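You operate a simulated robot arm through the tools that you are given. There is no shell and no other tool. Be economical: measure what you need, move in short steps, check, and stop when the job is done.

The job below is to be done with a simulated two-armed robot. You get a single attempt, and the scene is never put back.

Task
Take the green cloth on the top of the gauge bench and put it away on the upper shelf of the green rack. Then take the blue pad on the top of the gauge bench and put it away on the top of the switch desk. Then switch the sensor switch on. Then shut the orange drawer. Then press the black zero button three times. Then put the grey cover from the drip tray on the grid of the drain rack. Then switch the black bench switch on. Then fetch the red housing from the green tray and stand it on top of the grey flat cover on the top of the line bench. Then take the teal pad and put it on the top of the round turning plate. Keep to this order. Set down upright: red housing.

It is judged by the outcome, as a careful person would: the job done as asked, and still so three seconds after it is handed in. It fails if anything else is knocked over, pushed out of place, dropped, spilled or broken. Lids that push on must go on centred and level and be pressed home; caps that screw on are set level and turned clockwise until they are tight. Flat cloth is picked up by pressing the open fingertips on it (5 to 10 N) and closing them slowly along it; thin cloth reads only 2 to 8 mm in the jaws.

Robot
Two 6-joint arms with two-finger grippers on one trunk, on a base that drives. Base frame: it is fixed to the floor where the robot stands at the start and does not move with it; the origin is under the middle of the robot, x ahead of it, y to its left, z up; the surface under the hand at the start is at about z = 0.828. Units: m, degrees, N and s.
The left shoulder is at the start at [0.03, 0.178, 1.013], the right one opposite. With the tool pointing down near the work surface each hand reaches from about 0.46 to 0.84 m from the robot's upright axis, wherever it stands, measured 20 degrees to its own side. Places, roughly: black bench switch [1.5, -6.7, 0.7]; black zero button [0.4, -5.6, 1.1]; blue pad (7x9x5 cm) [0.8, 0.3, 0.8]; flat cover (15x15x4 cm) [-0.9, -7, 0.8]; green cloth (7x11x4 cm) [0.5, 0.2, 0.8]; grey cover [0.75, -6.75, 0.75]; grid of the drain rack (22x26 cm) [-0.52, -11.62, 0.9]; orange drawer [-0.1, -4.5, 0.7]; red housing [1.75, -7, 1]; sensor switch [0.7, -0.3, 0.8]; teal pad (7x10x5 cm) [0.9, -8, 0.8]; top of the round turning plate [-0.8, -11.7, 0.9]; top of the switch desk [-12, 0.7, 0.8]; upper shelf of the green rack [-4.4, 0.9, 1.3]. Payload 2.54 kg a hand.
Tool frame (each hand has its own): the origin (TCP) lies between the finger pads and is the grasp point; the fingertips stand 0.03 m ahead of it; z points along the fingers, y is the line along which they close. The gripper opens to 0.116 m. The gripper's body begins 0.095 m behind the TCP.
Orientation is that of the tool frame in the base frame, as [roll, pitch, yaw] about the fixed x, y, z axes, in that order (R = Rz(yaw) Ry(pitch) Rx(roll)). With the fingers straight down and closing along the base's y, the tool's x points along the base's -x, its y along +y and its z along -z.

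Tools
- The arms move only by the tool move_arm. It takes "left_targets", "right_targets" or both (then of equal length, played together; a hand with none holds still); each is a list of rows, each a list of 7 numbers: the shift along the tool's x, y, z in m, then the turn, a rotation vector about the tool's x, y, z in degrees, then the finger opening in m, from 0 to 0.116. In form: [[dx, dy, dz, wx, wy, wz, grip], ...]. A call has 1 to 8 rows; each row shifts and turns the commanded pose from where the row before left it, along the tool's axes as they then stand. A row lasts 0.2 s, in which the tool goes at most 0.05 m and 8.6 degrees; a call with a longer step from one row to the next is refused whole, and so is a gripper value outside its range. Where a pose cannot be reached the arm comes as near as it can. A force on the tool above 40 N (or 10 N above the force at the start of the call, whichever is more), or a blocked arm, ends the call early, and 0.2 s more pass. The fingers move at their own pace (about 0.153 m/s each) and stop on an object; they squeeze with about 37 N. The grip force told is the motor's: it shows also when the fingers shut on nothing. Time passes only in rows, and 0.2 s behind the last, so rows that do not move let the fingers close. It gives the time, the measured TCP pose, the force on the tool (base axes), the opening and the grip force at its end, in the units of the frame above (readings bear some noise), with the torque about the TCP (base axes, N m) and any sound that the robot's microphone picked up.
- Cameras (640 x 400 px; columns grow to the right, rows downward): "scene" is now at [0.0456, 0.0125, 1.7321]; the picture's right is [0.17, -0.98, 0.00], its down [-0.77, -0.14, -0.63] and it looks along [0.62, 0.11, -0.78] (base axes); focal length 278 px, centre (320, 200). "left" rides on the left gripper at [0.069, 0.015, -0.122] in its tool frame; the picture's right is [-0.21, 0.98, 0.00], its down [-0.83, -0.18, -0.53] and it looks along [-0.52, -0.11, 0.85] (tool axes); focal length 251 px, centre (320, 200). "right" rides on the right gripper at [0.069, -0.015, -0.122] in its tool frame; the picture's right is [0.21, 0.98, 0.00], its down [-0.83, 0.18, -0.53] and it looks along [-0.52, 0.11, 0.85] (tool axes); focal length 251 px, centre (320, 200). There is no depth. A picture from a camera that has moved, and an enlarged one, comes with that camera's place and axes in the base frame and with its lens.
- capture(camera): a new picture of that camera. It takes no simulated time.
- lift_body(by): slides the trunk up (or, below 0, down) by that many m; the arms and the scene camera ride with it, the base frame stays. It gives what a move gives, with no picture.
- roll_base(legs): drives the robot by 1 to 6 legs, each [ahead, left, turn to the left] in m, m and degrees, along the robot's own axes; the way and the turn of a leg run together, so that a leg with both is an arc; at most 1.5 m and 180 degrees a leg. The arms and the cameras ride along, it lands a little off, and it stops where it bumps. It gives what a move gives.
- aim_head(pan, tilt): turns the head with the scene camera to pan (to the left, within 143 degrees either way) and tilt (down, from -29 to 69), counted from straight ahead of the robot. It gives what a move gives.
- zoom(camera, box): a new picture of the part [left, top, right, bottom] of that camera's present view, enlarged. It takes no simulated time.
- close_job(): hands the job in; it is judged then, once.

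Work in short steps. Places have to be worked out from the pictures, the camera data and where the tool is seen: move nearer, look again, correct. Check each grasp and each placing, and mend what went wrong. You have 207 turns and 190 pictures in all, those below and enlarged ones among them. Open the grippers and draw the arms clear of the work before you hand the job in, unless the task says otherwise; then end with one line.

The tools are called as a command line: name --argument value ..., lists and objects as JSON in quotes. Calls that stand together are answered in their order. move_arm: Moves the arms, as the interface text tells. Its arguments: {"type":"object","properties":{"left_targets":{"type":"array"},"right_targets":{"type":"array"}},"required":[]} The other tools are called the same way: lift_body (by) slides the trunk up or down; roll_base (legs) drives the base; aim_head (pan, tilt) turns the head that bears the scene camera; capture (camera) takes a picture; zoom (camera, box) takes an enlarged picture of a part of a camera's view; close_job () hands the job in.

At the start:

```text
time: 0.0
left_ee_pos: [0.5393, 0.2347, 1.1864]
left_tool_rot: [-179.9, 0.0, 179.9]
left_contact_force: [-0.4, 0.2, 0.0]
left_wrist_torque: [0.0, 0.0, 0.01]
left_gripper_width: 0.1157
left_grasp_force: 0.1
right_ee_pos: [0.4892, -0.2322, 1.1108]
right_tool_rot: [180.0, 0.0, -180.0]
right_contact_force: [0.0, -0.2, -0.7]
right_wrist_torque: [-0.02, 0.01, 0.01]
right_gripper_width: 0.1158
right_grasp_force: 0.1
trunk travel left (down, up): [-0.225, 0.315]
robot x, y, heading: [-0.0019, 0.0031, 0.2]
head pan, tilt: [10.0, 51.1]
```

scene: 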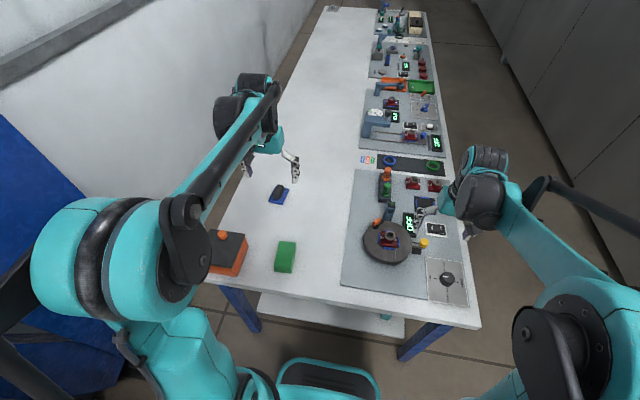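
right: 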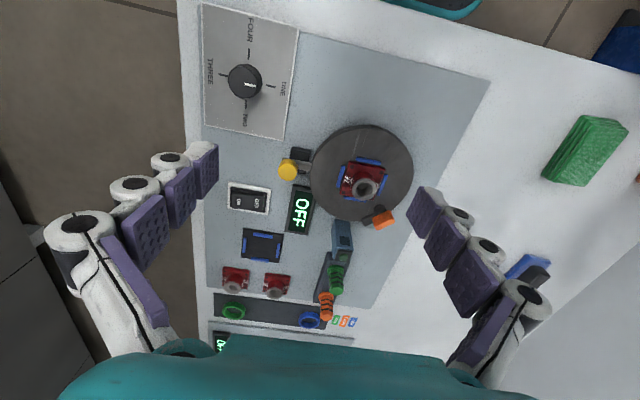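
left: 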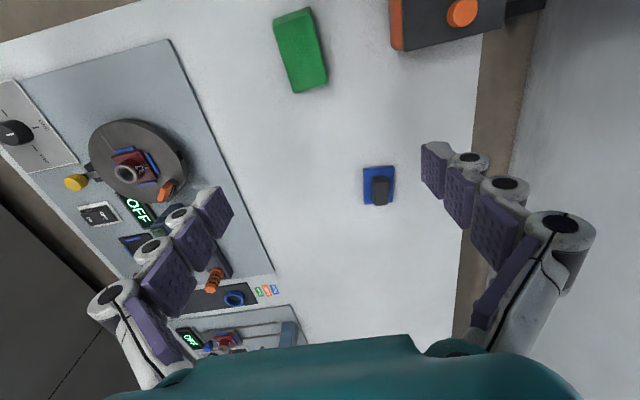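

The green cloth works out at about [0.475, 0.22], with its long side along x. I'll bring the left hand above it and partly down, then look.

move_arm --left_targets '[[0.016, -0.004, 0.03, 0, 0, 0, 0.116], [0.016, -0.004, 0.04, 0, 0, 0, 0.116], [0.016, -0.004, 0.04, 0, 0, 0, 0.116], [0.016, -0.003, 0.04, 0, 0, 0, 0.116], [0, 0, 0.04, 0, 0, 0, 0.116], [0, 0, 0.03, 0, 0, 0, 0.116]]'

capture --camera "left"

capture --camera "scene"

```text
time: 1.4
left_ee_pos: [0.4738, 0.2192, 0.9644]
left_tool_rot: [179.9, 0.0, 180.0]
left_contact_force: [-0.3, 0.1, 0.9]
left_wrist_torque: [0.02, -0.05, -0.01]
left_gripper_width: 0.1159
left_grasp_force: 0.0
right_ee_pos: [0.4898, -0.2323, 1.1097]
right_tool_rot: [180.0, 0.0, 180.0]
right_contact_force: [0.0, 0.6, 0.0]
right_wrist_torque: [-0.05, 0.0, -0.01]
right_gripper_width: 0.116
right_grasp_force: 0.0
trunk travel left (down, up): [-0.225, 0.315]
robot x, y, heading: [0.002, 0.0013, -0.2]
head pan, tilt: [10.0, 51.1]
```

```text
186 pictures are left
camera left: at [0.4045, 0.2331, 1.0866], right [0.21, 0.98, 0.0], down [0.83, -0.18, 0.53], along [0.52, -0.11, -0.85], focal length 251 px, centre (320, 200)
```

left: 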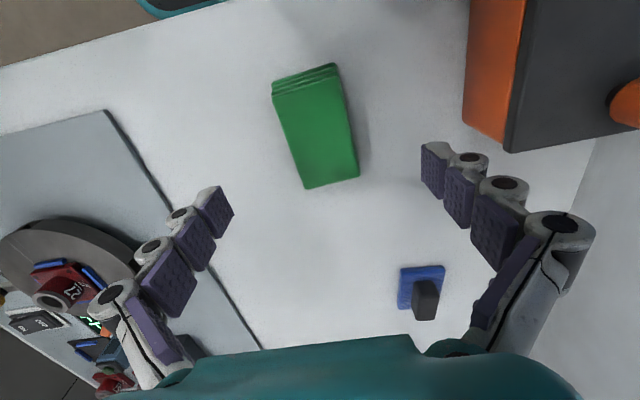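

```text
185 pictures are left
camera scene: at [0.046, 0.0126, 1.7321], right [0.17, -0.98, 0.0], down [-0.77, -0.14, -0.63], along [0.62, 0.11, -0.78], focal length 278 px, centre (320, 200)
```

scene: 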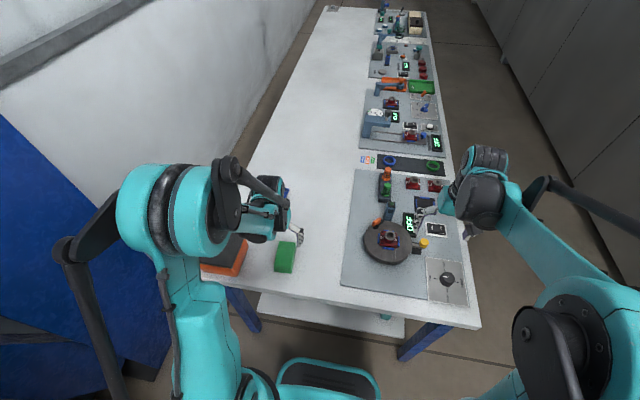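

The hand is centred over the cloth and lined up with it. I'll go down to about 0.867 and close.

move_arm --left_targets '[[0, 0, 0.04, 0, 0, 0, 0.116], [0, 0, 0.04, 0, 0, 0, 0.116], [0, 0, 0.017, 0, 0, 0, 0.116], [0, 0, 0, 0, 0, 0, 0.04], [0, 0, 0, 0, 0, 0, 0.02], [0, 0, 0, 0, 0, 0, 0.02]]'

capture --camera "left"

```text
time: 2.8
left_ee_pos: [0.4758, 0.2192, 0.8688]
left_tool_rot: [179.8, 0.0, -180.0]
left_contact_force: [-0.2, 0.3, 0.4]
left_wrist_torque: [-0.02, 0.0, 0.02]
left_gripper_width: 0.0646
left_grasp_force: 37.1
right_ee_pos: [0.4884, -0.2311, 1.1107]
right_tool_rot: [180.0, 0.1, -179.9]
right_contact_force: [0.1, -0.1, 0.1]
right_wrist_torque: [0.0, 0.01, 0.03]
right_gripper_width: 0.1162
right_grasp_force: 0.0
trunk travel left (down, up): [-0.225, 0.315]
robot x, y, heading: [0.0012, -0.0049, -0.2]
head pan, tilt: [10.0, 51.1]
```

```text
184 pictures are left
camera left: at [0.4056, 0.2329, 0.9908], right [0.21, 0.98, 0.0], down [0.83, -0.18, 0.53], along [0.52, -0.11, -0.85], focal length 251 px, centre (320, 200)
```

left: 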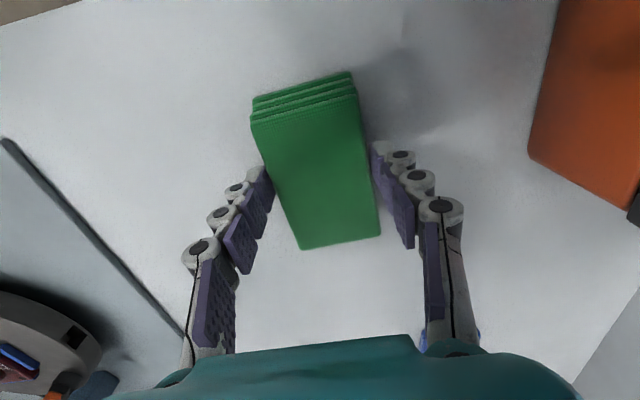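

Gripped at 65 mm. I'll lift it, then turn the head to see the room behind.

move_arm --left_targets '[[0, 0, -0.02, 0, 0, 0, 0.02], [0, 0, -0.05, 0, 0, 0, 0.02], [0, 0, -0.05, 0, 0, 0, 0.02], [0, 0, -0.05, 0, 0, 0, 0.02], [0, 0, -0.05, 0, 0, 0, 0.02], [0, 0, -0.05, 0, 0, 0, 0.02]]'

aim_head --pan 140 --tilt 10

capture --camera "scene"

aim_head --pan -140 --tilt 10

capture --camera "scene"

```text
time: 4.2
left_ee_pos: [0.4738, 0.2218, 1.1412]
left_tool_rot: [179.9, 0.0, 180.0]
left_contact_force: [0.6, 0.0, -0.1]
left_wrist_torque: [0.02, -0.01, 0.0]
left_gripper_width: 0.0643
left_grasp_force: 37.0
right_ee_pos: [0.4897, -0.2328, 1.1113]
right_tool_rot: [-180.0, 0.0, 179.9]
right_contact_force: [-0.2, 0.4, 0.0]
right_wrist_torque: [0.0, -0.04, -0.03]
right_gripper_width: 0.1162
right_grasp_force: 0.1
trunk travel left (down, up): [-0.225, 0.315]
robot x, y, heading: [-0.0051, 0.0037, -0.1]
head pan, tilt: [10.0, 51.1]
```

```text
time: 6.3
left_ee_pos: [0.4761, 0.2189, 1.1398]
left_tool_rot: [180.0, -0.1, -180.0]
left_contact_force: [0.0, 0.0, -0.8]
left_wrist_torque: [0.01, 0.0, 0.01]
left_gripper_width: 0.0639
left_grasp_force: 36.5
right_ee_pos: [0.4891, -0.2315, 1.1107]
right_tool_rot: [-180.0, -0.1, 179.9]
right_contact_force: [0.1, 1.0, 0.8]
right_wrist_torque: [0.0, 0.01, -0.02]
right_gripper_width: 0.116
right_grasp_force: 0.0
trunk travel left (down, up): [-0.225, 0.315]
robot x, y, heading: [0.0007, 0.0014, -0.1]
head pan, tilt: [140.0, 10.0]
```

```text
183 pictures are left
camera scene: at [-0.1004, 0.059, 1.7954], right [0.64, 0.77, 0.0], down [0.13, -0.11, -0.98], along [-0.75, 0.63, -0.17], focal length 278 px, centre (320, 200)
```

scene: 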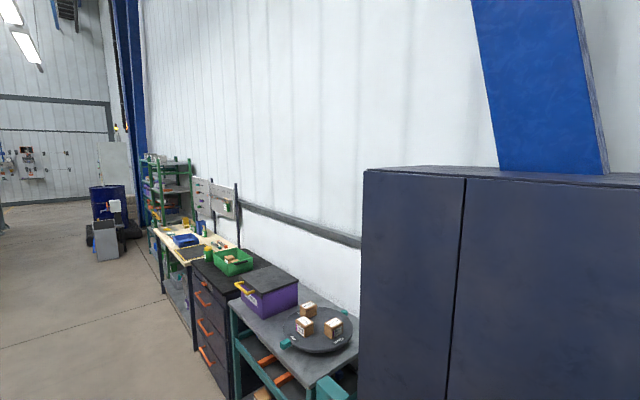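

```text
time: 10.2
left_ee_pos: [0.4755, 0.2213, 1.1393]
left_tool_rot: [-180.0, 0.0, 180.0]
left_contact_force: [0.5, 0.5, -1.2]
left_wrist_torque: [-0.04, -0.01, 0.0]
left_gripper_width: 0.0636
left_grasp_force: 37.1
right_ee_pos: [0.4893, -0.2321, 1.1105]
right_tool_rot: [-179.9, -0.1, -179.9]
right_contact_force: [0.3, -0.7, 0.5]
right_wrist_torque: [-0.01, -0.04, 0.01]
right_gripper_width: 0.116
right_grasp_force: 0.0
trunk travel left (down, up): [-0.225, 0.315]
robot x, y, heading: [-0.0023, 0.0007, 0.0]
head pan, tilt: [-140.0, 10.0]
```

```text
182 pictures are left
camera scene: at [-0.1004, -0.0606, 1.7955], right [-0.64, 0.77, 0.0], down [0.13, 0.11, -0.98], along [-0.75, -0.63, -0.17], focal length 278 px, centre (320, 200)
```

scene: 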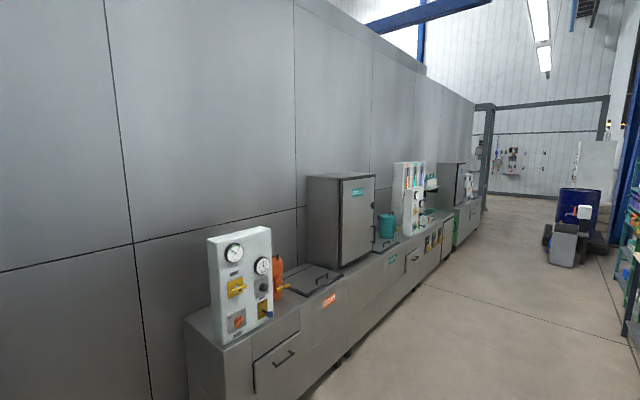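

The rack stands on the left wall behind me and the aisle is clear. I'll back along the aisle slightly to the right, then turn to face the rack.

roll_base --legs '[[-0.2, 0, 0], [-0.3, -0.35, 0], [-1.5, 0, 0], [-1.5, 0, 0], [-0.7, 0, 0]]'

aim_head --pan 90 --tilt 20

capture --camera "scene"

```text
time: 31.4
left_ee_pos: [-3.68, -0.1354, 1.1409]
left_tool_rot: [-180.0, -0.1, 178.9]
left_contact_force: [-0.7, 0.4, -0.6]
left_wrist_torque: [0.0, -0.01, 0.03]
left_gripper_width: 0.0637
left_grasp_force: 36.9
right_ee_pos: [-3.6746, -0.5868, 1.1108]
right_tool_rot: [-179.9, 0.0, 178.9]
right_contact_force: [0.0, 0.3, -0.1]
right_wrist_torque: [0.0, -0.04, 0.0]
right_gripper_width: 0.1161
right_grasp_force: 0.0
trunk travel left (down, up): [-0.225, 0.315]
robot x, y, heading: [-4.1559, -0.349, -1.1]
head pan, tilt: [-140.0, 10.0]
```

```text
time: 34.7
left_ee_pos: [-3.6795, -0.1345, 1.1385]
left_tool_rot: [-180.0, 0.0, 179.0]
left_contact_force: [0.0, -0.8, -0.4]
left_wrist_torque: [-0.02, -0.04, 0.01]
left_gripper_width: 0.0636
left_grasp_force: 37.0
right_ee_pos: [-3.6751, -0.5867, 1.1112]
right_tool_rot: [-180.0, 0.0, 178.8]
right_contact_force: [0.4, 0.7, -0.7]
right_wrist_torque: [0.03, 0.0, -0.01]
right_gripper_width: 0.116
right_grasp_force: 0.1
trunk travel left (down, up): [-0.225, 0.315]
robot x, y, heading: [-4.1579, -0.3487, -1.0]
head pan, tilt: [90.0, 20.0]
```

```text
181 pictures are left
camera scene: at [-4.1866, -0.2528, 1.7792], right [1.0, -0.02, 0.0], down [-0.01, -0.34, -0.94], along [0.02, 0.94, -0.34], focal length 278 px, centre (320, 200)
```

scene: 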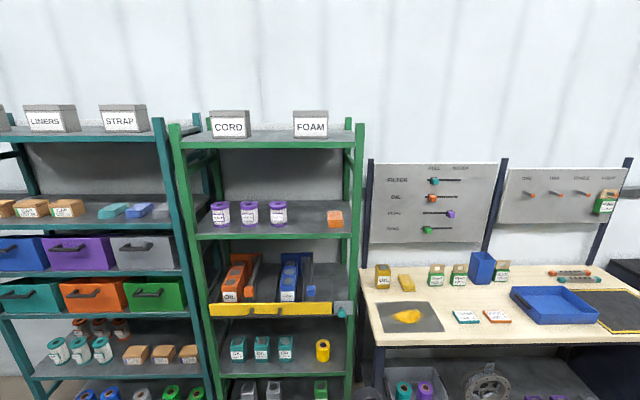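

The upper shelf (z≈1.3) holds the purple cans, with the top shelf above it. I'll zoom in to find free room.

zoom --camera "scene" --box '[180, 120, 380, 250]'

```text
3.08 times, centred on (280, 185) of scene
camera zoom: at [-4.1866, -0.2528, 1.7792], right [1.0, -0.02, 0.0], down [-0.01, -0.34, -0.94], along [0.02, 0.94, -0.34], focal length 855 px, centre (443, 246)
```

zoom: 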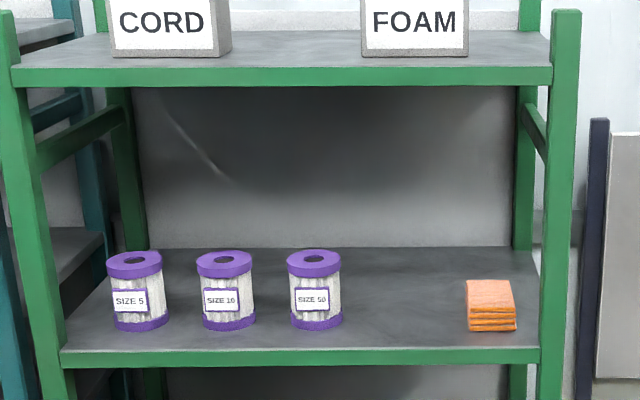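

There is a gap of about 0.16 m between the third can and the orange cloth, centred at x≈-4.215. I'll raise the trunk, face the rack and close in.

lift_body --by 0.26

roll_base --legs '[[0, 0, 91], [0.4, -0.158, 0]]'

aim_head --pan 15 --tilt 35

capture --camera "scene"

capture --camera "left"

```text
time: 37.4
left_ee_pos: [-3.6794, -0.1343, 1.4005]
left_tool_rot: [-180.0, 0.1, 178.9]
left_contact_force: [-0.3, 0.2, 0.0]
left_wrist_torque: [0.0, 0.0, -0.01]
left_gripper_width: 0.0638
left_grasp_force: 37.2
right_ee_pos: [-3.6741, -0.5862, 1.3696]
right_tool_rot: [180.0, 0.0, 178.9]
right_contact_force: [-0.6, 0.0, -0.1]
right_wrist_torque: [-0.01, 0.0, 0.0]
right_gripper_width: 0.1161
right_grasp_force: 0.0
trunk travel left (down, up): [-0.485, 0.055]
robot x, y, heading: [-4.1581, -0.3449, -1.3]
head pan, tilt: [90.0, 20.0]
```

```text
time: 43.8
left_ee_pos: [-4.2227, 0.5235, 1.4004]
left_tool_rot: [-180.0, 0.1, -90.1]
left_contact_force: [0.0, -0.3, 0.0]
left_wrist_torque: [-0.01, -0.02, -0.03]
left_gripper_width: 0.0637
left_grasp_force: 36.9
right_ee_pos: [-3.7698, 0.5377, 1.3699]
right_tool_rot: [180.0, -0.1, -90.2]
right_contact_force: [0.1, -0.1, -0.7]
right_wrist_torque: [0.0, 0.01, 0.03]
right_gripper_width: 0.1159
right_grasp_force: 0.1
trunk travel left (down, up): [-0.485, 0.055]
robot x, y, heading: [-4.0035, 0.049, 89.9]
head pan, tilt: [90.0, 20.0]
```

```text
time: 45.3
left_ee_pos: [-4.2223, 0.5247, 1.4]
left_tool_rot: [180.0, 0.0, -90.1]
left_contact_force: [-0.6, -0.6, 0.1]
left_wrist_torque: [-0.01, -0.01, 0.0]
left_gripper_width: 0.0636
left_grasp_force: 37.6
right_ee_pos: [-3.7699, 0.5365, 1.3712]
right_tool_rot: [180.0, 0.0, -90.1]
right_contact_force: [0.1, 0.1, 0.6]
right_wrist_torque: [0.0, 0.0, 0.0]
right_gripper_width: 0.116
right_grasp_force: 0.1
trunk travel left (down, up): [-0.485, 0.055]
robot x, y, heading: [-4.0003, 0.052, 89.7]
head pan, tilt: [15.0, 35.0]
```

```text
179 pictures are left
camera scene: at [-4.0248, 0.1027, 2.0153], right [0.97, 0.26, 0.0], down [0.15, -0.55, -0.82], along [-0.21, 0.79, -0.57], focal length 278 px, centre (320, 200)
```

scene: 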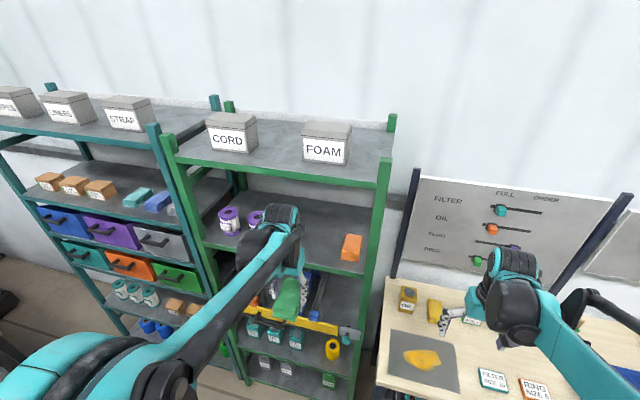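

```text
178 pictures are left
camera left: at [-4.2377, 0.454, 1.5225], right [-0.98, 0.22, 0.0], down [0.18, 0.83, 0.53], along [0.12, 0.52, -0.85], focal length 251 px, centre (320, 200)
```

left: 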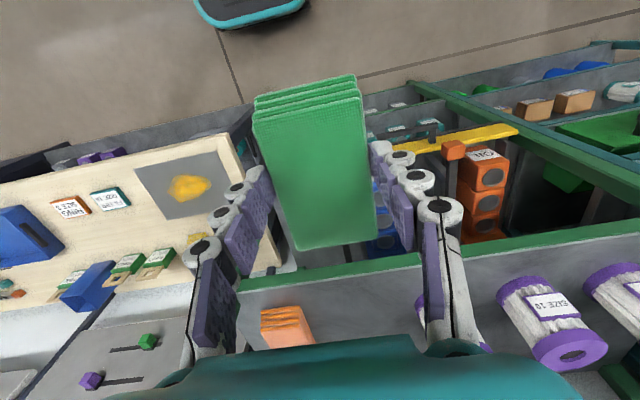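

The hand is in line with the gap. I'll tilt the tool so the fingers point forward and down by 32°, then drive 0.15 m closer.

move_arm --left_targets '[[0, 0, 0, 0, -8, 0, 0.02], [0, 0, 0, 0, -8, 0, 0.02], [0, 0, 0, 0, -8, 0, 0.02], [0, 0, 0, 0, -8, 0, 0.02]]'

roll_base --legs '[[0.15, 0, 0]]'

capture --camera "scene"

capture --camera "left"

```text
time: 46.3
left_ee_pos: [-4.222, 0.5204, 1.4017]
left_tool_rot: [180.0, 32.3, -90.2]
left_contact_force: [0.0, 0.1, -0.7]
left_wrist_torque: [0.0, -0.03, -0.06]
left_gripper_width: 0.0639
left_grasp_force: 36.5
right_ee_pos: [-3.77, 0.5362, 1.3709]
right_tool_rot: [-180.0, 0.0, -90.1]
right_contact_force: [-0.1, -0.9, 0.0]
right_wrist_torque: [0.02, 0.04, -0.02]
right_gripper_width: 0.1161
right_grasp_force: 0.0
trunk travel left (down, up): [-0.485, 0.055]
robot x, y, heading: [-3.9981, 0.0469, 89.9]
head pan, tilt: [15.0, 35.0]
```

```text
time: 47.7
left_ee_pos: [-4.2212, 0.673, 1.4012]
left_tool_rot: [-180.0, 32.1, -90.0]
left_contact_force: [0.1, 0.5, -0.2]
left_wrist_torque: [0.01, 0.02, 0.0]
left_gripper_width: 0.0638
left_grasp_force: 36.8
right_ee_pos: [-3.7694, 0.686, 1.3706]
right_tool_rot: [-179.9, 0.0, -90.1]
right_contact_force: [0.3, 0.2, 0.7]
right_wrist_torque: [0.04, -0.01, 0.0]
right_gripper_width: 0.1161
right_grasp_force: 0.2
trunk travel left (down, up): [-0.485, 0.055]
robot x, y, heading: [-4.0049, 0.1985, 89.8]
head pan, tilt: [15.0, 35.0]
```

```text
177 pictures are left
camera scene: at [-4.0243, 0.2519, 2.0154], right [0.97, 0.26, 0.0], down [0.15, -0.55, -0.82], along [-0.21, 0.79, -0.57], focal length 278 px, centre (320, 200)
```

scene: 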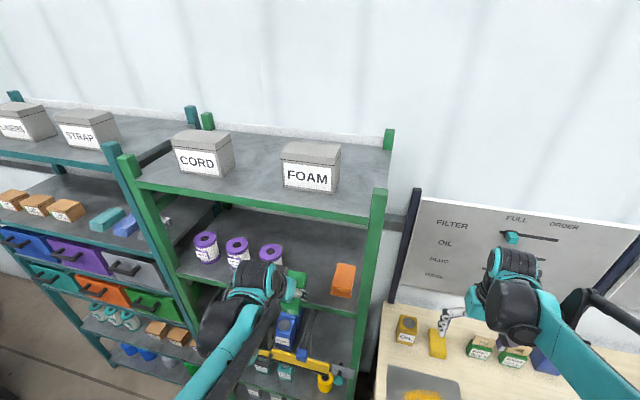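

```text
176 pictures are left
camera left: at [-4.2372, 0.5493, 1.4682], right [-0.98, 0.18, 0.11], down [0.18, 0.42, 0.89], along [0.12, 0.89, -0.44], focal length 251 px, centre (320, 200)
```

left: 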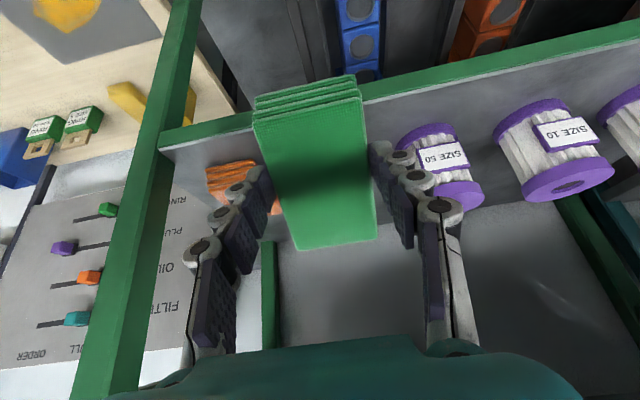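

The can's edge is at x≈-4.29 and the orange cloth at about -4.13, so I'll shift 1 cm right while reaching in 0.165 m level.

move_arm --left_targets '[[-0.035, -0.0025, 0.0219, 0, 0, 0, 0.02], [-0.035, -0.0025, 0.0219, 0, 0, 0, 0.02], [-0.035, -0.0025, 0.0219, 0, 0, 0, 0.02], [-0.035, -0.0025, 0.0219, 0, 0, 0, 0.02]]'

capture --camera "left"

capture --camera "scene"

```text
time: 48.7
left_ee_pos: [-4.2103, 0.8319, 1.4002]
left_tool_rot: [179.9, 32.2, -90.3]
left_contact_force: [0.9, -0.1, -1.0]
left_wrist_torque: [-0.04, 0.0, 0.02]
left_gripper_width: 0.0638
left_grasp_force: 37.4
right_ee_pos: [-3.7705, 0.6833, 1.3711]
right_tool_rot: [-179.9, 0.2, -90.1]
right_contact_force: [0.2, -1.4, 0.4]
right_wrist_torque: [0.05, -0.03, 0.01]
right_gripper_width: 0.1159
right_grasp_force: 0.0
trunk travel left (down, up): [-0.485, 0.055]
robot x, y, heading: [-4.0055, 0.2025, 90.0]
head pan, tilt: [15.0, 35.0]
```

```text
175 pictures are left
camera left: at [-4.2269, 0.7085, 1.468], right [-0.98, 0.18, 0.11], down [0.18, 0.41, 0.89], along [0.12, 0.89, -0.44], focal length 251 px, centre (320, 200)
```

left: 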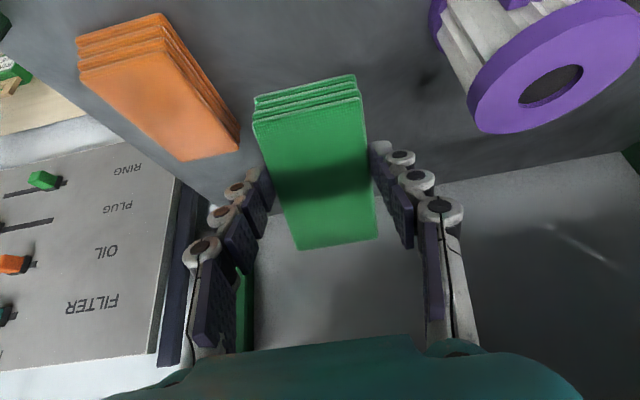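

```text
174 pictures are left
camera scene: at [-4.0253, 0.246, 2.0149], right [0.97, 0.26, 0.0], down [0.15, -0.55, -0.82], along [-0.21, 0.79, -0.57], focal length 278 px, centre (320, 200)
```

scene: 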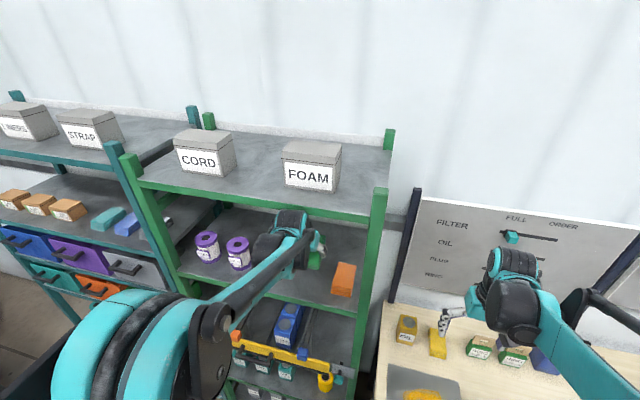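

It's clear of both neighbours. I'll lower gently until the near edge touches the shelf.

move_arm --left_targets '[[0.008, 0, 0.0127, 0, 0, 0, 0.02], [0.0053, 0, 0.0085, 0, 0, 0, 0.02]]'

move_arm --left_targets '[[0.0032, 0, 0.0051, 0, 0, 0, 0.02], [0.0032, 0, 0.0051, 0, 0, 0, 0.02]]'

capture --camera "left"

```text
time: 49.3
left_ee_pos: [-4.2112, 0.8386, 1.3756]
left_tool_rot: [-180.0, 32.1, -90.1]
left_contact_force: [-0.5, -0.8, -1.0]
left_wrist_torque: [0.01, 0.01, -0.03]
left_gripper_width: 0.0636
left_grasp_force: 37.4
right_ee_pos: [-3.7696, 0.6882, 1.372]
right_tool_rot: [180.0, 0.1, -90.1]
right_contact_force: [0.4, -0.2, 1.2]
right_wrist_torque: [0.03, 0.01, 0.02]
right_gripper_width: 0.1161
right_grasp_force: 0.0
trunk travel left (down, up): [-0.485, 0.055]
robot x, y, heading: [-4.0023, 0.1991, 89.8]
head pan, tilt: [15.0, 35.0]
```

```text
time: 49.9
left_ee_pos: [-4.2112, 0.8389, 1.3635]
left_tool_rot: [180.0, 32.0, -90.1]
left_contact_force: [-0.7, -0.9, -0.2]
left_wrist_torque: [-0.02, 0.01, 0.03]
left_gripper_width: 0.064
left_grasp_force: 36.9
right_ee_pos: [-3.7696, 0.6876, 1.3716]
right_tool_rot: [-180.0, 0.1, -90.1]
right_contact_force: [0.7, -0.3, -0.3]
right_wrist_torque: [0.01, -0.01, 0.0]
right_gripper_width: 0.1164
right_grasp_force: 0.0
trunk travel left (down, up): [-0.485, 0.055]
robot x, y, heading: [-4.004, 0.1962, 89.9]
head pan, tilt: [15.0, 35.0]
```

```text
173 pictures are left
camera left: at [-4.2273, 0.7153, 1.4304], right [-0.98, 0.18, 0.11], down [0.18, 0.42, 0.89], along [0.12, 0.89, -0.44], focal length 251 px, centre (320, 200)
```

left: 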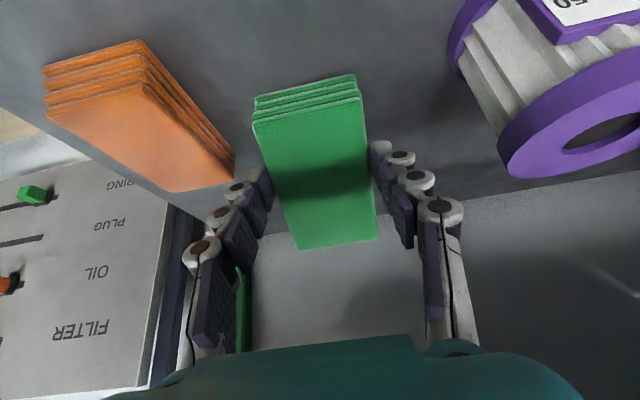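

No contact yet; I'll keep going down in small steps.

move_arm --left_targets '[[0.0032, 0, 0.0051, 0, 0, 0, 0.02], [0.0032, 0, 0.0051, 0, 0, 0, 0.02], [0.0021, 0, 0.0034, 0, 0, 0, 0.02]]'

capture --camera "left"

```text
time: 50.7
left_ee_pos: [-4.2115, 0.8398, 1.3475]
left_tool_rot: [180.0, 32.0, -90.1]
left_contact_force: [-0.3, 0.1, 1.6]
left_wrist_torque: [-0.03, 0.0, -0.05]
left_gripper_width: 0.0636
left_grasp_force: 36.1
right_ee_pos: [-3.7686, 0.6884, 1.3711]
right_tool_rot: [179.9, -0.1, -90.1]
right_contact_force: [0.1, 0.2, 0.5]
right_wrist_torque: [-0.05, 0.0, 0.03]
right_gripper_width: 0.1161
right_grasp_force: 0.0
trunk travel left (down, up): [-0.485, 0.055]
robot x, y, heading: [-4.001, 0.1987, 89.8]
head pan, tilt: [15.0, 35.0]
```

```text
172 pictures are left
camera left: at [-4.2271, 0.7162, 1.4145], right [-0.98, 0.18, 0.11], down [0.18, 0.42, 0.89], along [0.12, 0.89, -0.44], focal length 251 px, centre (320, 200)
```

left: 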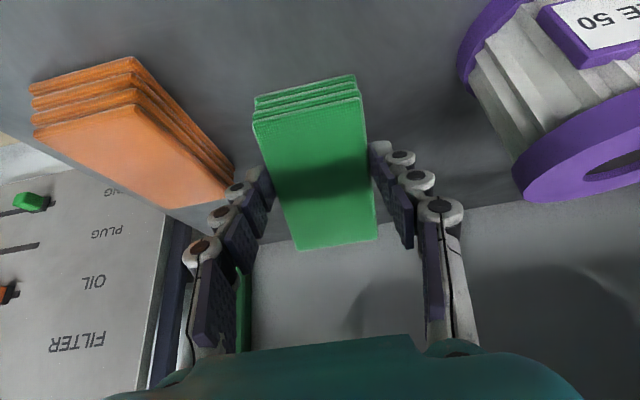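

Still no contact; I'll continue.

move_arm --left_targets '[[0.0027, 0, 0.0042, 0, 0, 0, 0.02], [0.0027, 0, 0.0042, 0, 0, 0, 0.02], [0.0021, 0, 0.0034, 0, 0, 0, 0.02], [0.0021, 0, 0.0034, 0, 0, 0, 0.02], [0.0021, 0, 0.0034, 0, 0, 0, 0.02]]'

capture --camera "left"

```text
time: 51.1
left_ee_pos: [-4.2109, 0.8389, 1.3477]
left_tool_rot: [179.9, 32.7, -90.1]
left_contact_force: [0.0, -5.2, 22.3]
left_wrist_torque: [-0.78, -0.12, 0.01]
left_gripper_width: 0.0638
left_grasp_force: 36.5
right_ee_pos: [-3.7685, 0.6863, 1.3713]
right_tool_rot: [-180.0, 0.2, -90.1]
right_contact_force: [-0.5, 0.2, 0.2]
right_wrist_torque: [-0.03, -0.02, 0.0]
right_gripper_width: 0.1161
right_grasp_force: 0.1
trunk travel left (down, up): [-0.485, 0.055]
robot x, y, heading: [-4.0014, 0.1987, 89.6]
head pan, tilt: [15.0, 35.0]
stopped in row 2 (left hand): the force on the tool passed its limit at 45 N (the readings are from after the stop); the commanded pose is now the measured one
```

```text
171 pictures are left
camera left: at [-4.2267, 0.7148, 1.4125], right [-0.98, 0.18, 0.12], down [0.18, 0.41, 0.9], along [0.11, 0.9, -0.43], focal length 251 px, centre (320, 200)
```

left: 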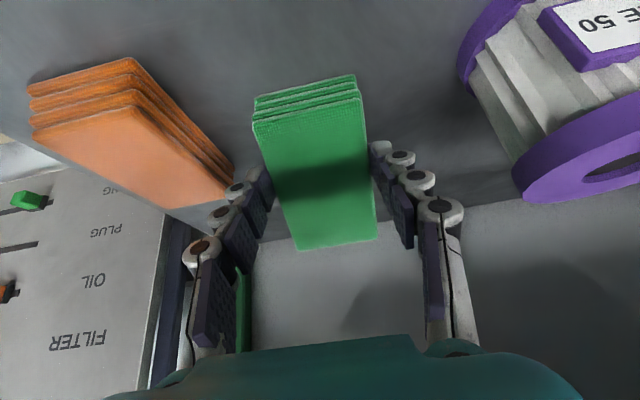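

The near edge rests on the shelf (22 N). I'll level the tool by 8° to reduce the drop, and watch the force for contact with the shelf above.

move_arm --left_targets '[[0, 0, -0.002, 0, 4, 0, 0.02], [0, 0, 0, 0, 4, 0, 0.02]]'

capture --camera "scene"

```text
time: 51.7
left_ee_pos: [-4.2114, 0.8397, 1.3448]
left_tool_rot: [179.9, 24.4, -90.1]
left_contact_force: [-1.5, -0.3, -0.2]
left_wrist_torque: [-0.02, 0.04, -0.02]
left_gripper_width: 0.0634
left_grasp_force: 36.7
right_ee_pos: [-3.7697, 0.6888, 1.371]
right_tool_rot: [-180.0, -0.1, -90.1]
right_contact_force: [0.3, -0.6, 0.5]
right_wrist_torque: [0.02, -0.02, -0.01]
right_gripper_width: 0.1161
right_grasp_force: 0.0
trunk travel left (down, up): [-0.485, 0.055]
robot x, y, heading: [-4.0029, 0.2035, 89.9]
head pan, tilt: [15.0, 35.0]
```

```text
170 pictures are left
camera scene: at [-4.0247, 0.2541, 2.0151], right [0.97, 0.26, 0.0], down [0.15, -0.55, -0.82], along [-0.21, 0.79, -0.57], focal length 278 px, centre (320, 200)
```

scene: 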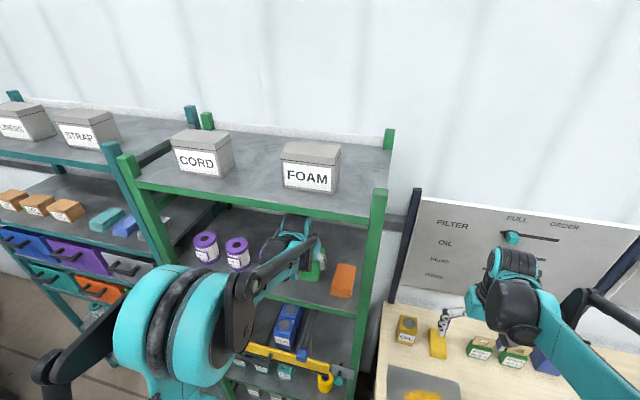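

There's no contact above. I'll level another 8°, then lower to touch.

move_arm --left_targets '[[0, 0, 0, 0, 4, 0, 0.02], [0, 0, 0, 0, 4, 0, 0.02]]'

move_arm --left_targets '[[0.001, 0, 0.004, 0, 0, 0, 0.02], [0.001, 0, 0.004, 0, 0, 0, 0.02], [0.001, 0, 0.004, 0, 0, 0, 0.02], [0.001, 0, 0.004, 0, 0, 0, 0.02]]'

capture --camera "scene"

```text
time: 52.3
left_ee_pos: [-4.2111, 0.8419, 1.3479]
left_tool_rot: [179.9, 16.5, -90.2]
left_contact_force: [-0.4, -0.7, 0.1]
left_wrist_torque: [0.01, 0.02, -0.01]
left_gripper_width: 0.0639
left_grasp_force: 36.7
right_ee_pos: [-3.77, 0.6888, 1.3697]
right_tool_rot: [-179.9, -0.1, -90.1]
right_contact_force: [0.3, -0.4, 0.2]
right_wrist_torque: [-0.04, -0.01, 0.0]
right_gripper_width: 0.116
right_grasp_force: 0.1
trunk travel left (down, up): [-0.485, 0.055]
robot x, y, heading: [-4.0057, 0.2038, 89.9]
head pan, tilt: [15.0, 35.0]
```

```text
time: 53.3
left_ee_pos: [-4.2115, 0.8424, 1.3312]
left_tool_rot: [179.9, 16.8, -90.1]
left_contact_force: [-1.8, 11.9, 27.3]
left_wrist_torque: [-0.35, -0.02, -0.03]
left_gripper_width: 0.0639
left_grasp_force: 37.3
right_ee_pos: [-3.7689, 0.6887, 1.3704]
right_tool_rot: [-179.9, 0.0, -90.2]
right_contact_force: [-0.5, 0.5, 0.7]
right_wrist_torque: [0.0, -0.04, -0.03]
right_gripper_width: 0.116
right_grasp_force: 0.0
trunk travel left (down, up): [-0.485, 0.055]
robot x, y, heading: [-4.0006, 0.1984, 89.8]
head pan, tilt: [15.0, 35.0]
```

```text
169 pictures are left
camera scene: at [-4.0235, 0.2542, 2.0154], right [0.97, 0.26, 0.0], down [0.15, -0.55, -0.82], along [-0.21, 0.79, -0.57], focal length 278 px, centre (320, 200)
```

scene: 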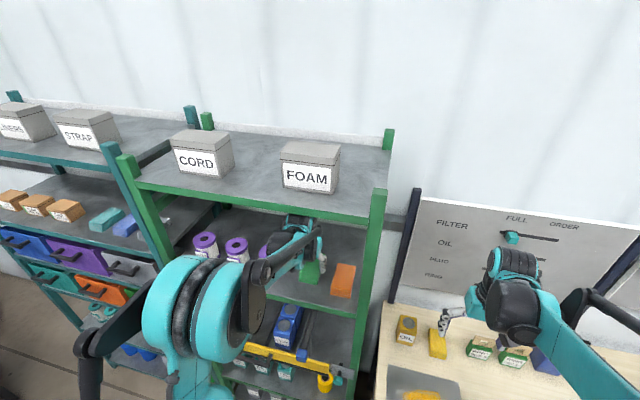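

The cloth is now only about 17° from level and touching. I'll release to a moderate opening.

move_arm --left_targets '[[0, 0, 0, 0, 0, 0, 0.07], [0, 0, 0, 0, 0, 0, 0.08], [0, 0, 0, 0, 0, 0, 0.088], [0, 0, 0, 0, 0, 0, 0.088]]'

capture --camera "left"

```text
time: 54.3
left_ee_pos: [-4.2108, 0.8404, 1.3308]
left_tool_rot: [179.9, 16.4, -90.1]
left_contact_force: [-0.3, -0.3, 0.3]
left_wrist_torque: [0.01, -0.01, 0.02]
left_gripper_width: 0.0883
left_grasp_force: 0.0
right_ee_pos: [-3.7694, 0.6881, 1.3698]
right_tool_rot: [-180.0, 0.0, -90.2]
right_contact_force: [0.3, 0.0, -0.4]
right_wrist_torque: [0.01, -0.02, 0.01]
right_gripper_width: 0.1161
right_grasp_force: 0.1
trunk travel left (down, up): [-0.485, 0.055]
robot x, y, heading: [-4.0026, 0.1982, 89.8]
head pan, tilt: [15.0, 35.0]
```

```text
168 pictures are left
camera left: at [-4.227, 0.7399, 1.4274], right [-0.98, 0.21, 0.06], down [0.18, 0.64, 0.75], along [0.11, 0.74, -0.66], focal length 251 px, centre (320, 200)
```

left: 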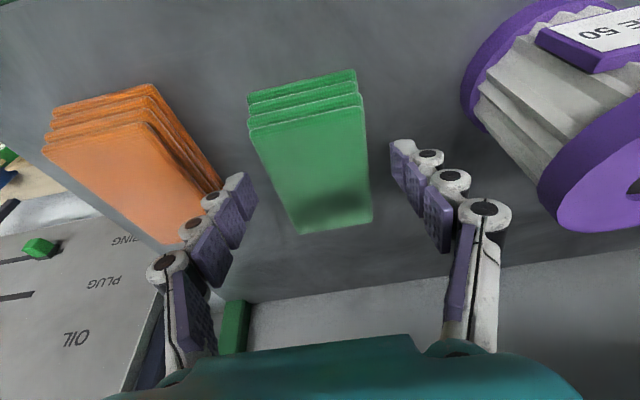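

It lies flat and the fingers are clear. I'll tilt back, lift and pull straight out, then look.

move_arm --left_targets '[[0, 0, 0, 0, -8, 0, 0.088], [0, 0, 0, 0, -8, 0, 0.088], [-0.0265, 0, -0.042, 0, 0, 0, 0.088], [0.015, 0, -0.04, 0, 0, 0, 0.088], [0.035, 0, -0.022, 0, 0, 0, 0.088], [0.035, 0, -0.022, 0, 0, 0, 0.088], [0.035, 0, -0.022, 0, 0, 0, 0.088], [0.035, 0, -0.022, 0, 0, 0, 0.088]]'

capture --camera "scene"

```text
time: 56.1
left_ee_pos: [-4.2123, 0.6413, 1.4032]
left_tool_rot: [180.0, 32.8, -90.3]
left_contact_force: [-0.2, 0.1, 0.3]
left_wrist_torque: [0.02, -0.01, -0.02]
left_gripper_width: 0.088
left_grasp_force: 0.1
right_ee_pos: [-3.7688, 0.6858, 1.3715]
right_tool_rot: [180.0, 0.1, -90.2]
right_contact_force: [-0.3, -0.5, -0.9]
right_wrist_torque: [0.06, 0.03, -0.01]
right_gripper_width: 0.116
right_grasp_force: 0.0
trunk travel left (down, up): [-0.485, 0.055]
robot x, y, heading: [-3.9992, 0.1995, 89.8]
head pan, tilt: [15.0, 35.0]
```

```text
167 pictures are left
camera scene: at [-4.0241, 0.251, 2.0154], right [0.97, 0.26, 0.0], down [0.15, -0.55, -0.82], along [-0.21, 0.79, -0.57], focal length 278 px, centre (320, 200)
```

scene: 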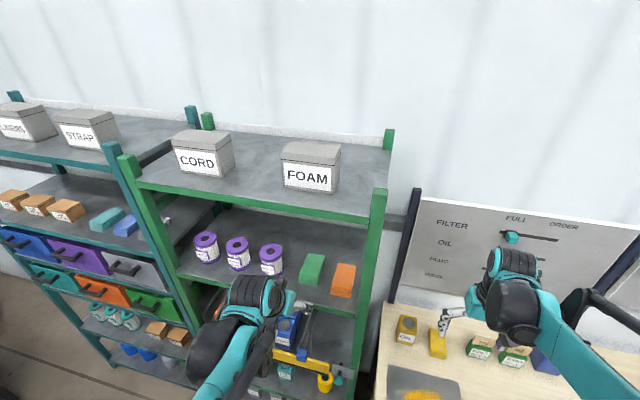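

The green cloth is on the shelf. Next I'll back out, restore the left hand, lower the trunk and return to the gauge bench.

roll_base --legs '[[-0.53, 0, 0], [0, 0, -90], [1.5, 0, 0], [1.5, 0, 0]]'

move_arm --left_targets '[[0, 0, 0, 0, 8, 0, 0.116], [0, 0, 0, 0, 8, 0, 0.116], [0, 0, 0, 0, 8, 0, 0.116], [0, 0, 0, 0, 8, 0, 0.116]]'

lift_body --by -0.2

```text
time: 76.9
left_ee_pos: [-0.6051, 0.0504, 1.404]
left_tool_rot: [179.9, 32.6, -176.7]
left_contact_force: [-0.3, -0.9, -0.5]
left_wrist_torque: [-0.01, -0.04, 0.01]
left_gripper_width: 0.0883
left_grasp_force: 0.0
right_ee_pos: [-0.5334, -0.3881, 1.371]
right_tool_rot: [179.9, 0.0, -176.7]
right_contact_force: [0.4, -0.5, 0.1]
right_wrist_torque: [-0.01, 0.02, 0.03]
right_gripper_width: 0.1161
right_grasp_force: 0.1
trunk travel left (down, up): [-0.485, 0.055]
robot x, y, heading: [-1.0344, -0.1838, 3.7]
head pan, tilt: [15.0, 35.0]
```

```text
time: 77.9
left_ee_pos: [-0.6015, 0.0503, 1.4035]
left_tool_rot: [179.9, 0.4, -176.6]
left_contact_force: [1.1, 0.3, -0.5]
left_wrist_torque: [-0.01, 0.02, 0.05]
left_gripper_width: 0.1161
left_grasp_force: 0.0
right_ee_pos: [-0.5301, -0.389, 1.3701]
right_tool_rot: [-180.0, -0.2, -176.7]
right_contact_force: [-1.0, 0.8, -0.5]
right_wrist_torque: [-0.01, 0.05, -0.02]
right_gripper_width: 0.116
right_grasp_force: 0.0
trunk travel left (down, up): [-0.485, 0.055]
robot x, y, heading: [-1.0352, -0.1844, 3.3]
head pan, tilt: [15.0, 35.0]
```

```text
time: 80.1
left_ee_pos: [-0.6042, 0.05, 1.2033]
left_tool_rot: [179.8, 0.7, -176.7]
left_contact_force: [0.1, -0.1, 0.3]
left_wrist_torque: [-0.01, -0.01, 0.04]
left_gripper_width: 0.1158
left_grasp_force: 0.1
right_ee_pos: [-0.5329, -0.3888, 1.1701]
right_tool_rot: [180.0, 0.0, -176.7]
right_contact_force: [-0.4, -0.1, 0.3]
right_wrist_torque: [0.03, 0.01, 0.0]
right_gripper_width: 0.1159
right_grasp_force: 0.1
trunk travel left (down, up): [-0.285, 0.255]
robot x, y, heading: [-1.0358, -0.1854, 3.1]
head pan, tilt: [15.0, 35.0]
```

I'll make the final approach to the bench, a little closer than at the start so the hand can reach the blue pad.

roll_base --legs '[[0, 0, -3.4], [0.75, 0, 0], [0.335, 0.27, 0]]'

aim_head --pan 15 --tilt 45

capture --camera "left"

capture --camera "scene"

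```text
time: 86.8
left_ee_pos: [0.5055, 0.2776, 1.2026]
left_tool_rot: [179.9, 0.5, 179.2]
left_contact_force: [-0.3, 0.0, 0.0]
left_wrist_torque: [-0.04, 0.02, -0.03]
left_gripper_width: 0.1161
left_grasp_force: 0.1
right_ee_pos: [0.5447, -0.166, 1.1705]
right_tool_rot: [180.0, 0.0, 179.1]
right_contact_force: [0.4, 0.5, 0.8]
right_wrist_torque: [-0.01, 0.05, -0.02]
right_gripper_width: 0.1159
right_grasp_force: 0.2
trunk travel left (down, up): [-0.285, 0.255]
robot x, y, heading: [0.0589, 0.0723, -0.9]
head pan, tilt: [15.0, 35.0]
```

```text
time: 87.5
left_ee_pos: [0.5045, 0.2772, 1.2041]
left_tool_rot: [179.9, 0.5, 179.3]
left_contact_force: [-0.4, 0.4, 0.3]
left_wrist_torque: [0.02, -0.01, -0.01]
left_gripper_width: 0.1159
left_grasp_force: 0.1
right_ee_pos: [0.5429, -0.1642, 1.1706]
right_tool_rot: [179.9, -0.1, 179.1]
right_contact_force: [0.1, 0.5, 0.4]
right_wrist_torque: [0.01, -0.02, 0.02]
right_gripper_width: 0.1159
right_grasp_force: 0.2
trunk travel left (down, up): [-0.285, 0.255]
robot x, y, heading: [0.0558, 0.0713, -0.7]
head pan, tilt: [15.0, 45.0]
```

```text
166 pictures are left
camera left: at [0.4342, 0.292, 1.3247], right [0.23, 0.97, 0.0], down [0.82, -0.19, 0.54], along [0.53, -0.12, -0.84], focal length 251 px, centre (320, 200)
```

left: 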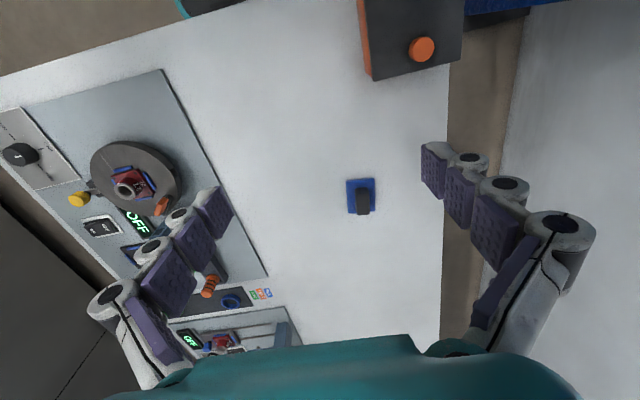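

```text
165 pictures are left
camera scene: at [0.1075, 0.0928, 1.8005], right [0.24, -0.97, 0.0], down [-0.69, -0.17, -0.71], along [0.69, 0.17, -0.71], focal length 278 px, centre (320, 200)
```

scene: 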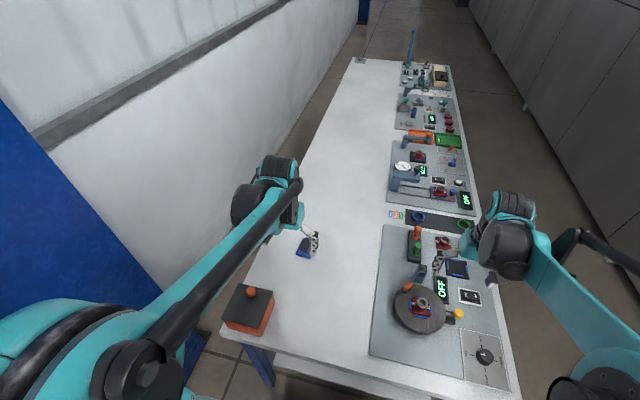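

The blue pad is a flat base with a black handle at about [0.755, 0.315]. I'll move above it for a closer look.

move_arm --left_targets '[[-0.035, 0.005, 0.028, 0, 0, 0, 0.116], [-0.035, 0.005, 0.028, 0, 0, 0, 0.116], [-0.035, 0.005, 0.028, 0, 0, 0, 0.116], [-0.035, 0.005, 0.028, 0, 0, 0, 0.116], [-0.035, 0.005, 0.028, 0, 0, 0, 0.116], [-0.035, 0.005, 0.028, 0, 0, 0, 0.116], [-0.035, 0.005, 0.028, 0, 0, 0, 0.116]]'

capture --camera "left"

```text
time: 89.1
left_ee_pos: [0.7551, 0.3093, 1.0059]
left_tool_rot: [180.0, 0.5, 179.1]
left_contact_force: [1.1, 0.2, -0.8]
left_wrist_torque: [-0.02, 0.02, -0.01]
left_gripper_width: 0.116
left_grasp_force: 0.1
right_ee_pos: [0.5457, -0.166, 1.1694]
right_tool_rot: [-180.0, -0.1, 179.1]
right_contact_force: [-0.5, 0.3, -0.1]
right_wrist_torque: [-0.01, 0.04, -0.01]
right_gripper_width: 0.1161
right_grasp_force: 0.1
trunk travel left (down, up): [-0.285, 0.255]
robot x, y, heading: [0.0567, 0.0718, -0.9]
head pan, tilt: [15.0, 45.0]
```

```text
164 pictures are left
camera left: at [0.6848, 0.3244, 1.128], right [0.23, 0.97, 0.0], down [0.82, -0.19, 0.54], along [0.53, -0.12, -0.84], focal length 251 px, centre (320, 200)
```

left: 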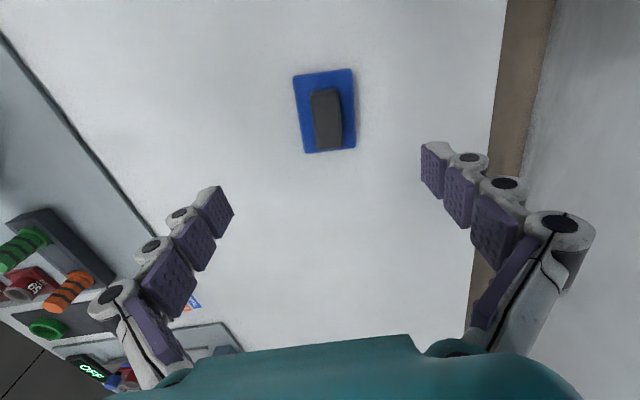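

The handle is centred at about [0.752, 0.316], narrow along y. I'll descend and grip it.

move_arm --left_targets '[[0.002, 0.006, 0.04, 0, 0, 0, 0.08], [0, 0, 0.04, 0, 0, 0, 0.08], [0, 0, 0.035, 0, 0, 0, 0.08], [0, 0, 0.013, 0, 0, 0, 0.08]]'

capture --camera "left"

```text
time: 90.1
left_ee_pos: [0.7522, 0.3139, 0.8813]
left_tool_rot: [179.9, 0.4, 179.2]
left_contact_force: [-0.5, -0.2, -0.1]
left_wrist_torque: [0.04, -0.04, 0.02]
left_gripper_width: 0.0799
left_grasp_force: 0.1
right_ee_pos: [0.544, -0.1651, 1.1709]
right_tool_rot: [-179.9, 0.0, 179.1]
right_contact_force: [0.4, 0.2, 0.2]
right_wrist_torque: [-0.01, 0.01, -0.01]
right_gripper_width: 0.1161
right_grasp_force: 0.0
trunk travel left (down, up): [-0.285, 0.255]
robot x, y, heading: [0.054, 0.0714, -0.9]
head pan, tilt: [15.0, 45.0]
```

```text
163 pictures are left
camera left: at [0.6815, 0.3295, 1.0026], right [0.23, 0.97, 0.0], down [0.82, -0.19, 0.54], along [0.53, -0.12, -0.84], focal length 251 px, centre (320, 200)
```

left: 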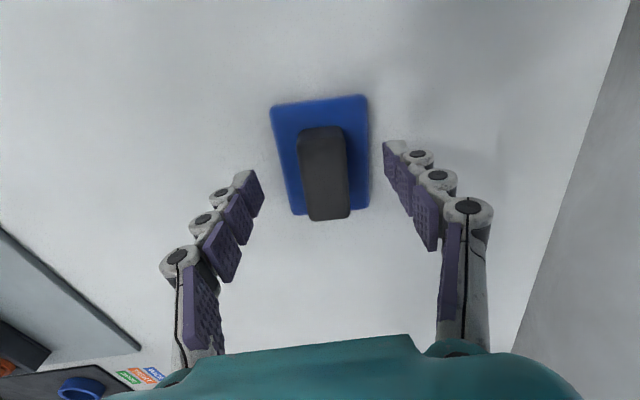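

The pad is centred between the fingers. I'll close on the handle and lift a little.

move_arm --left_targets '[[0, 0, 0, 0, 0, 0, 0.04], [0, 0, 0, 0, 0, 0, 0.01], [0, 0, 0, 0, 0, 0, 0.01], [0, 0, 0, 0, 0, 0, 0.01], [0, 0, -0.03, 0, 0, 0, 0.01], [0, 0, -0.05, 0, 0, 0, 0.01]]'

capture --camera "left"

```text
time: 91.5
left_ee_pos: [0.7485, 0.3116, 0.9634]
left_tool_rot: [179.9, 0.6, 179.2]
left_contact_force: [0.7, -0.8, -0.5]
left_wrist_torque: [0.01, -0.01, 0.0]
left_gripper_width: 0.0287
left_grasp_force: 36.8
right_ee_pos: [0.5429, -0.1656, 1.1695]
right_tool_rot: [180.0, 0.0, 179.2]
right_contact_force: [0.3, 0.1, -0.2]
right_wrist_torque: [0.03, -0.04, 0.02]
right_gripper_width: 0.116
right_grasp_force: 0.1
trunk travel left (down, up): [-0.285, 0.255]
robot x, y, heading: [0.0579, 0.0722, -0.7]
head pan, tilt: [15.0, 45.0]
```

```text
162 pictures are left
camera left: at [0.6781, 0.3277, 1.0841], right [0.23, 0.97, 0.0], down [0.82, -0.19, 0.54], along [0.53, -0.12, -0.84], focal length 251 px, centre (320, 200)
```

left: 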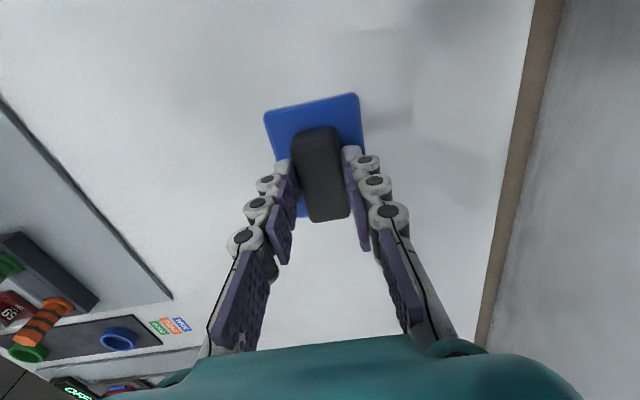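

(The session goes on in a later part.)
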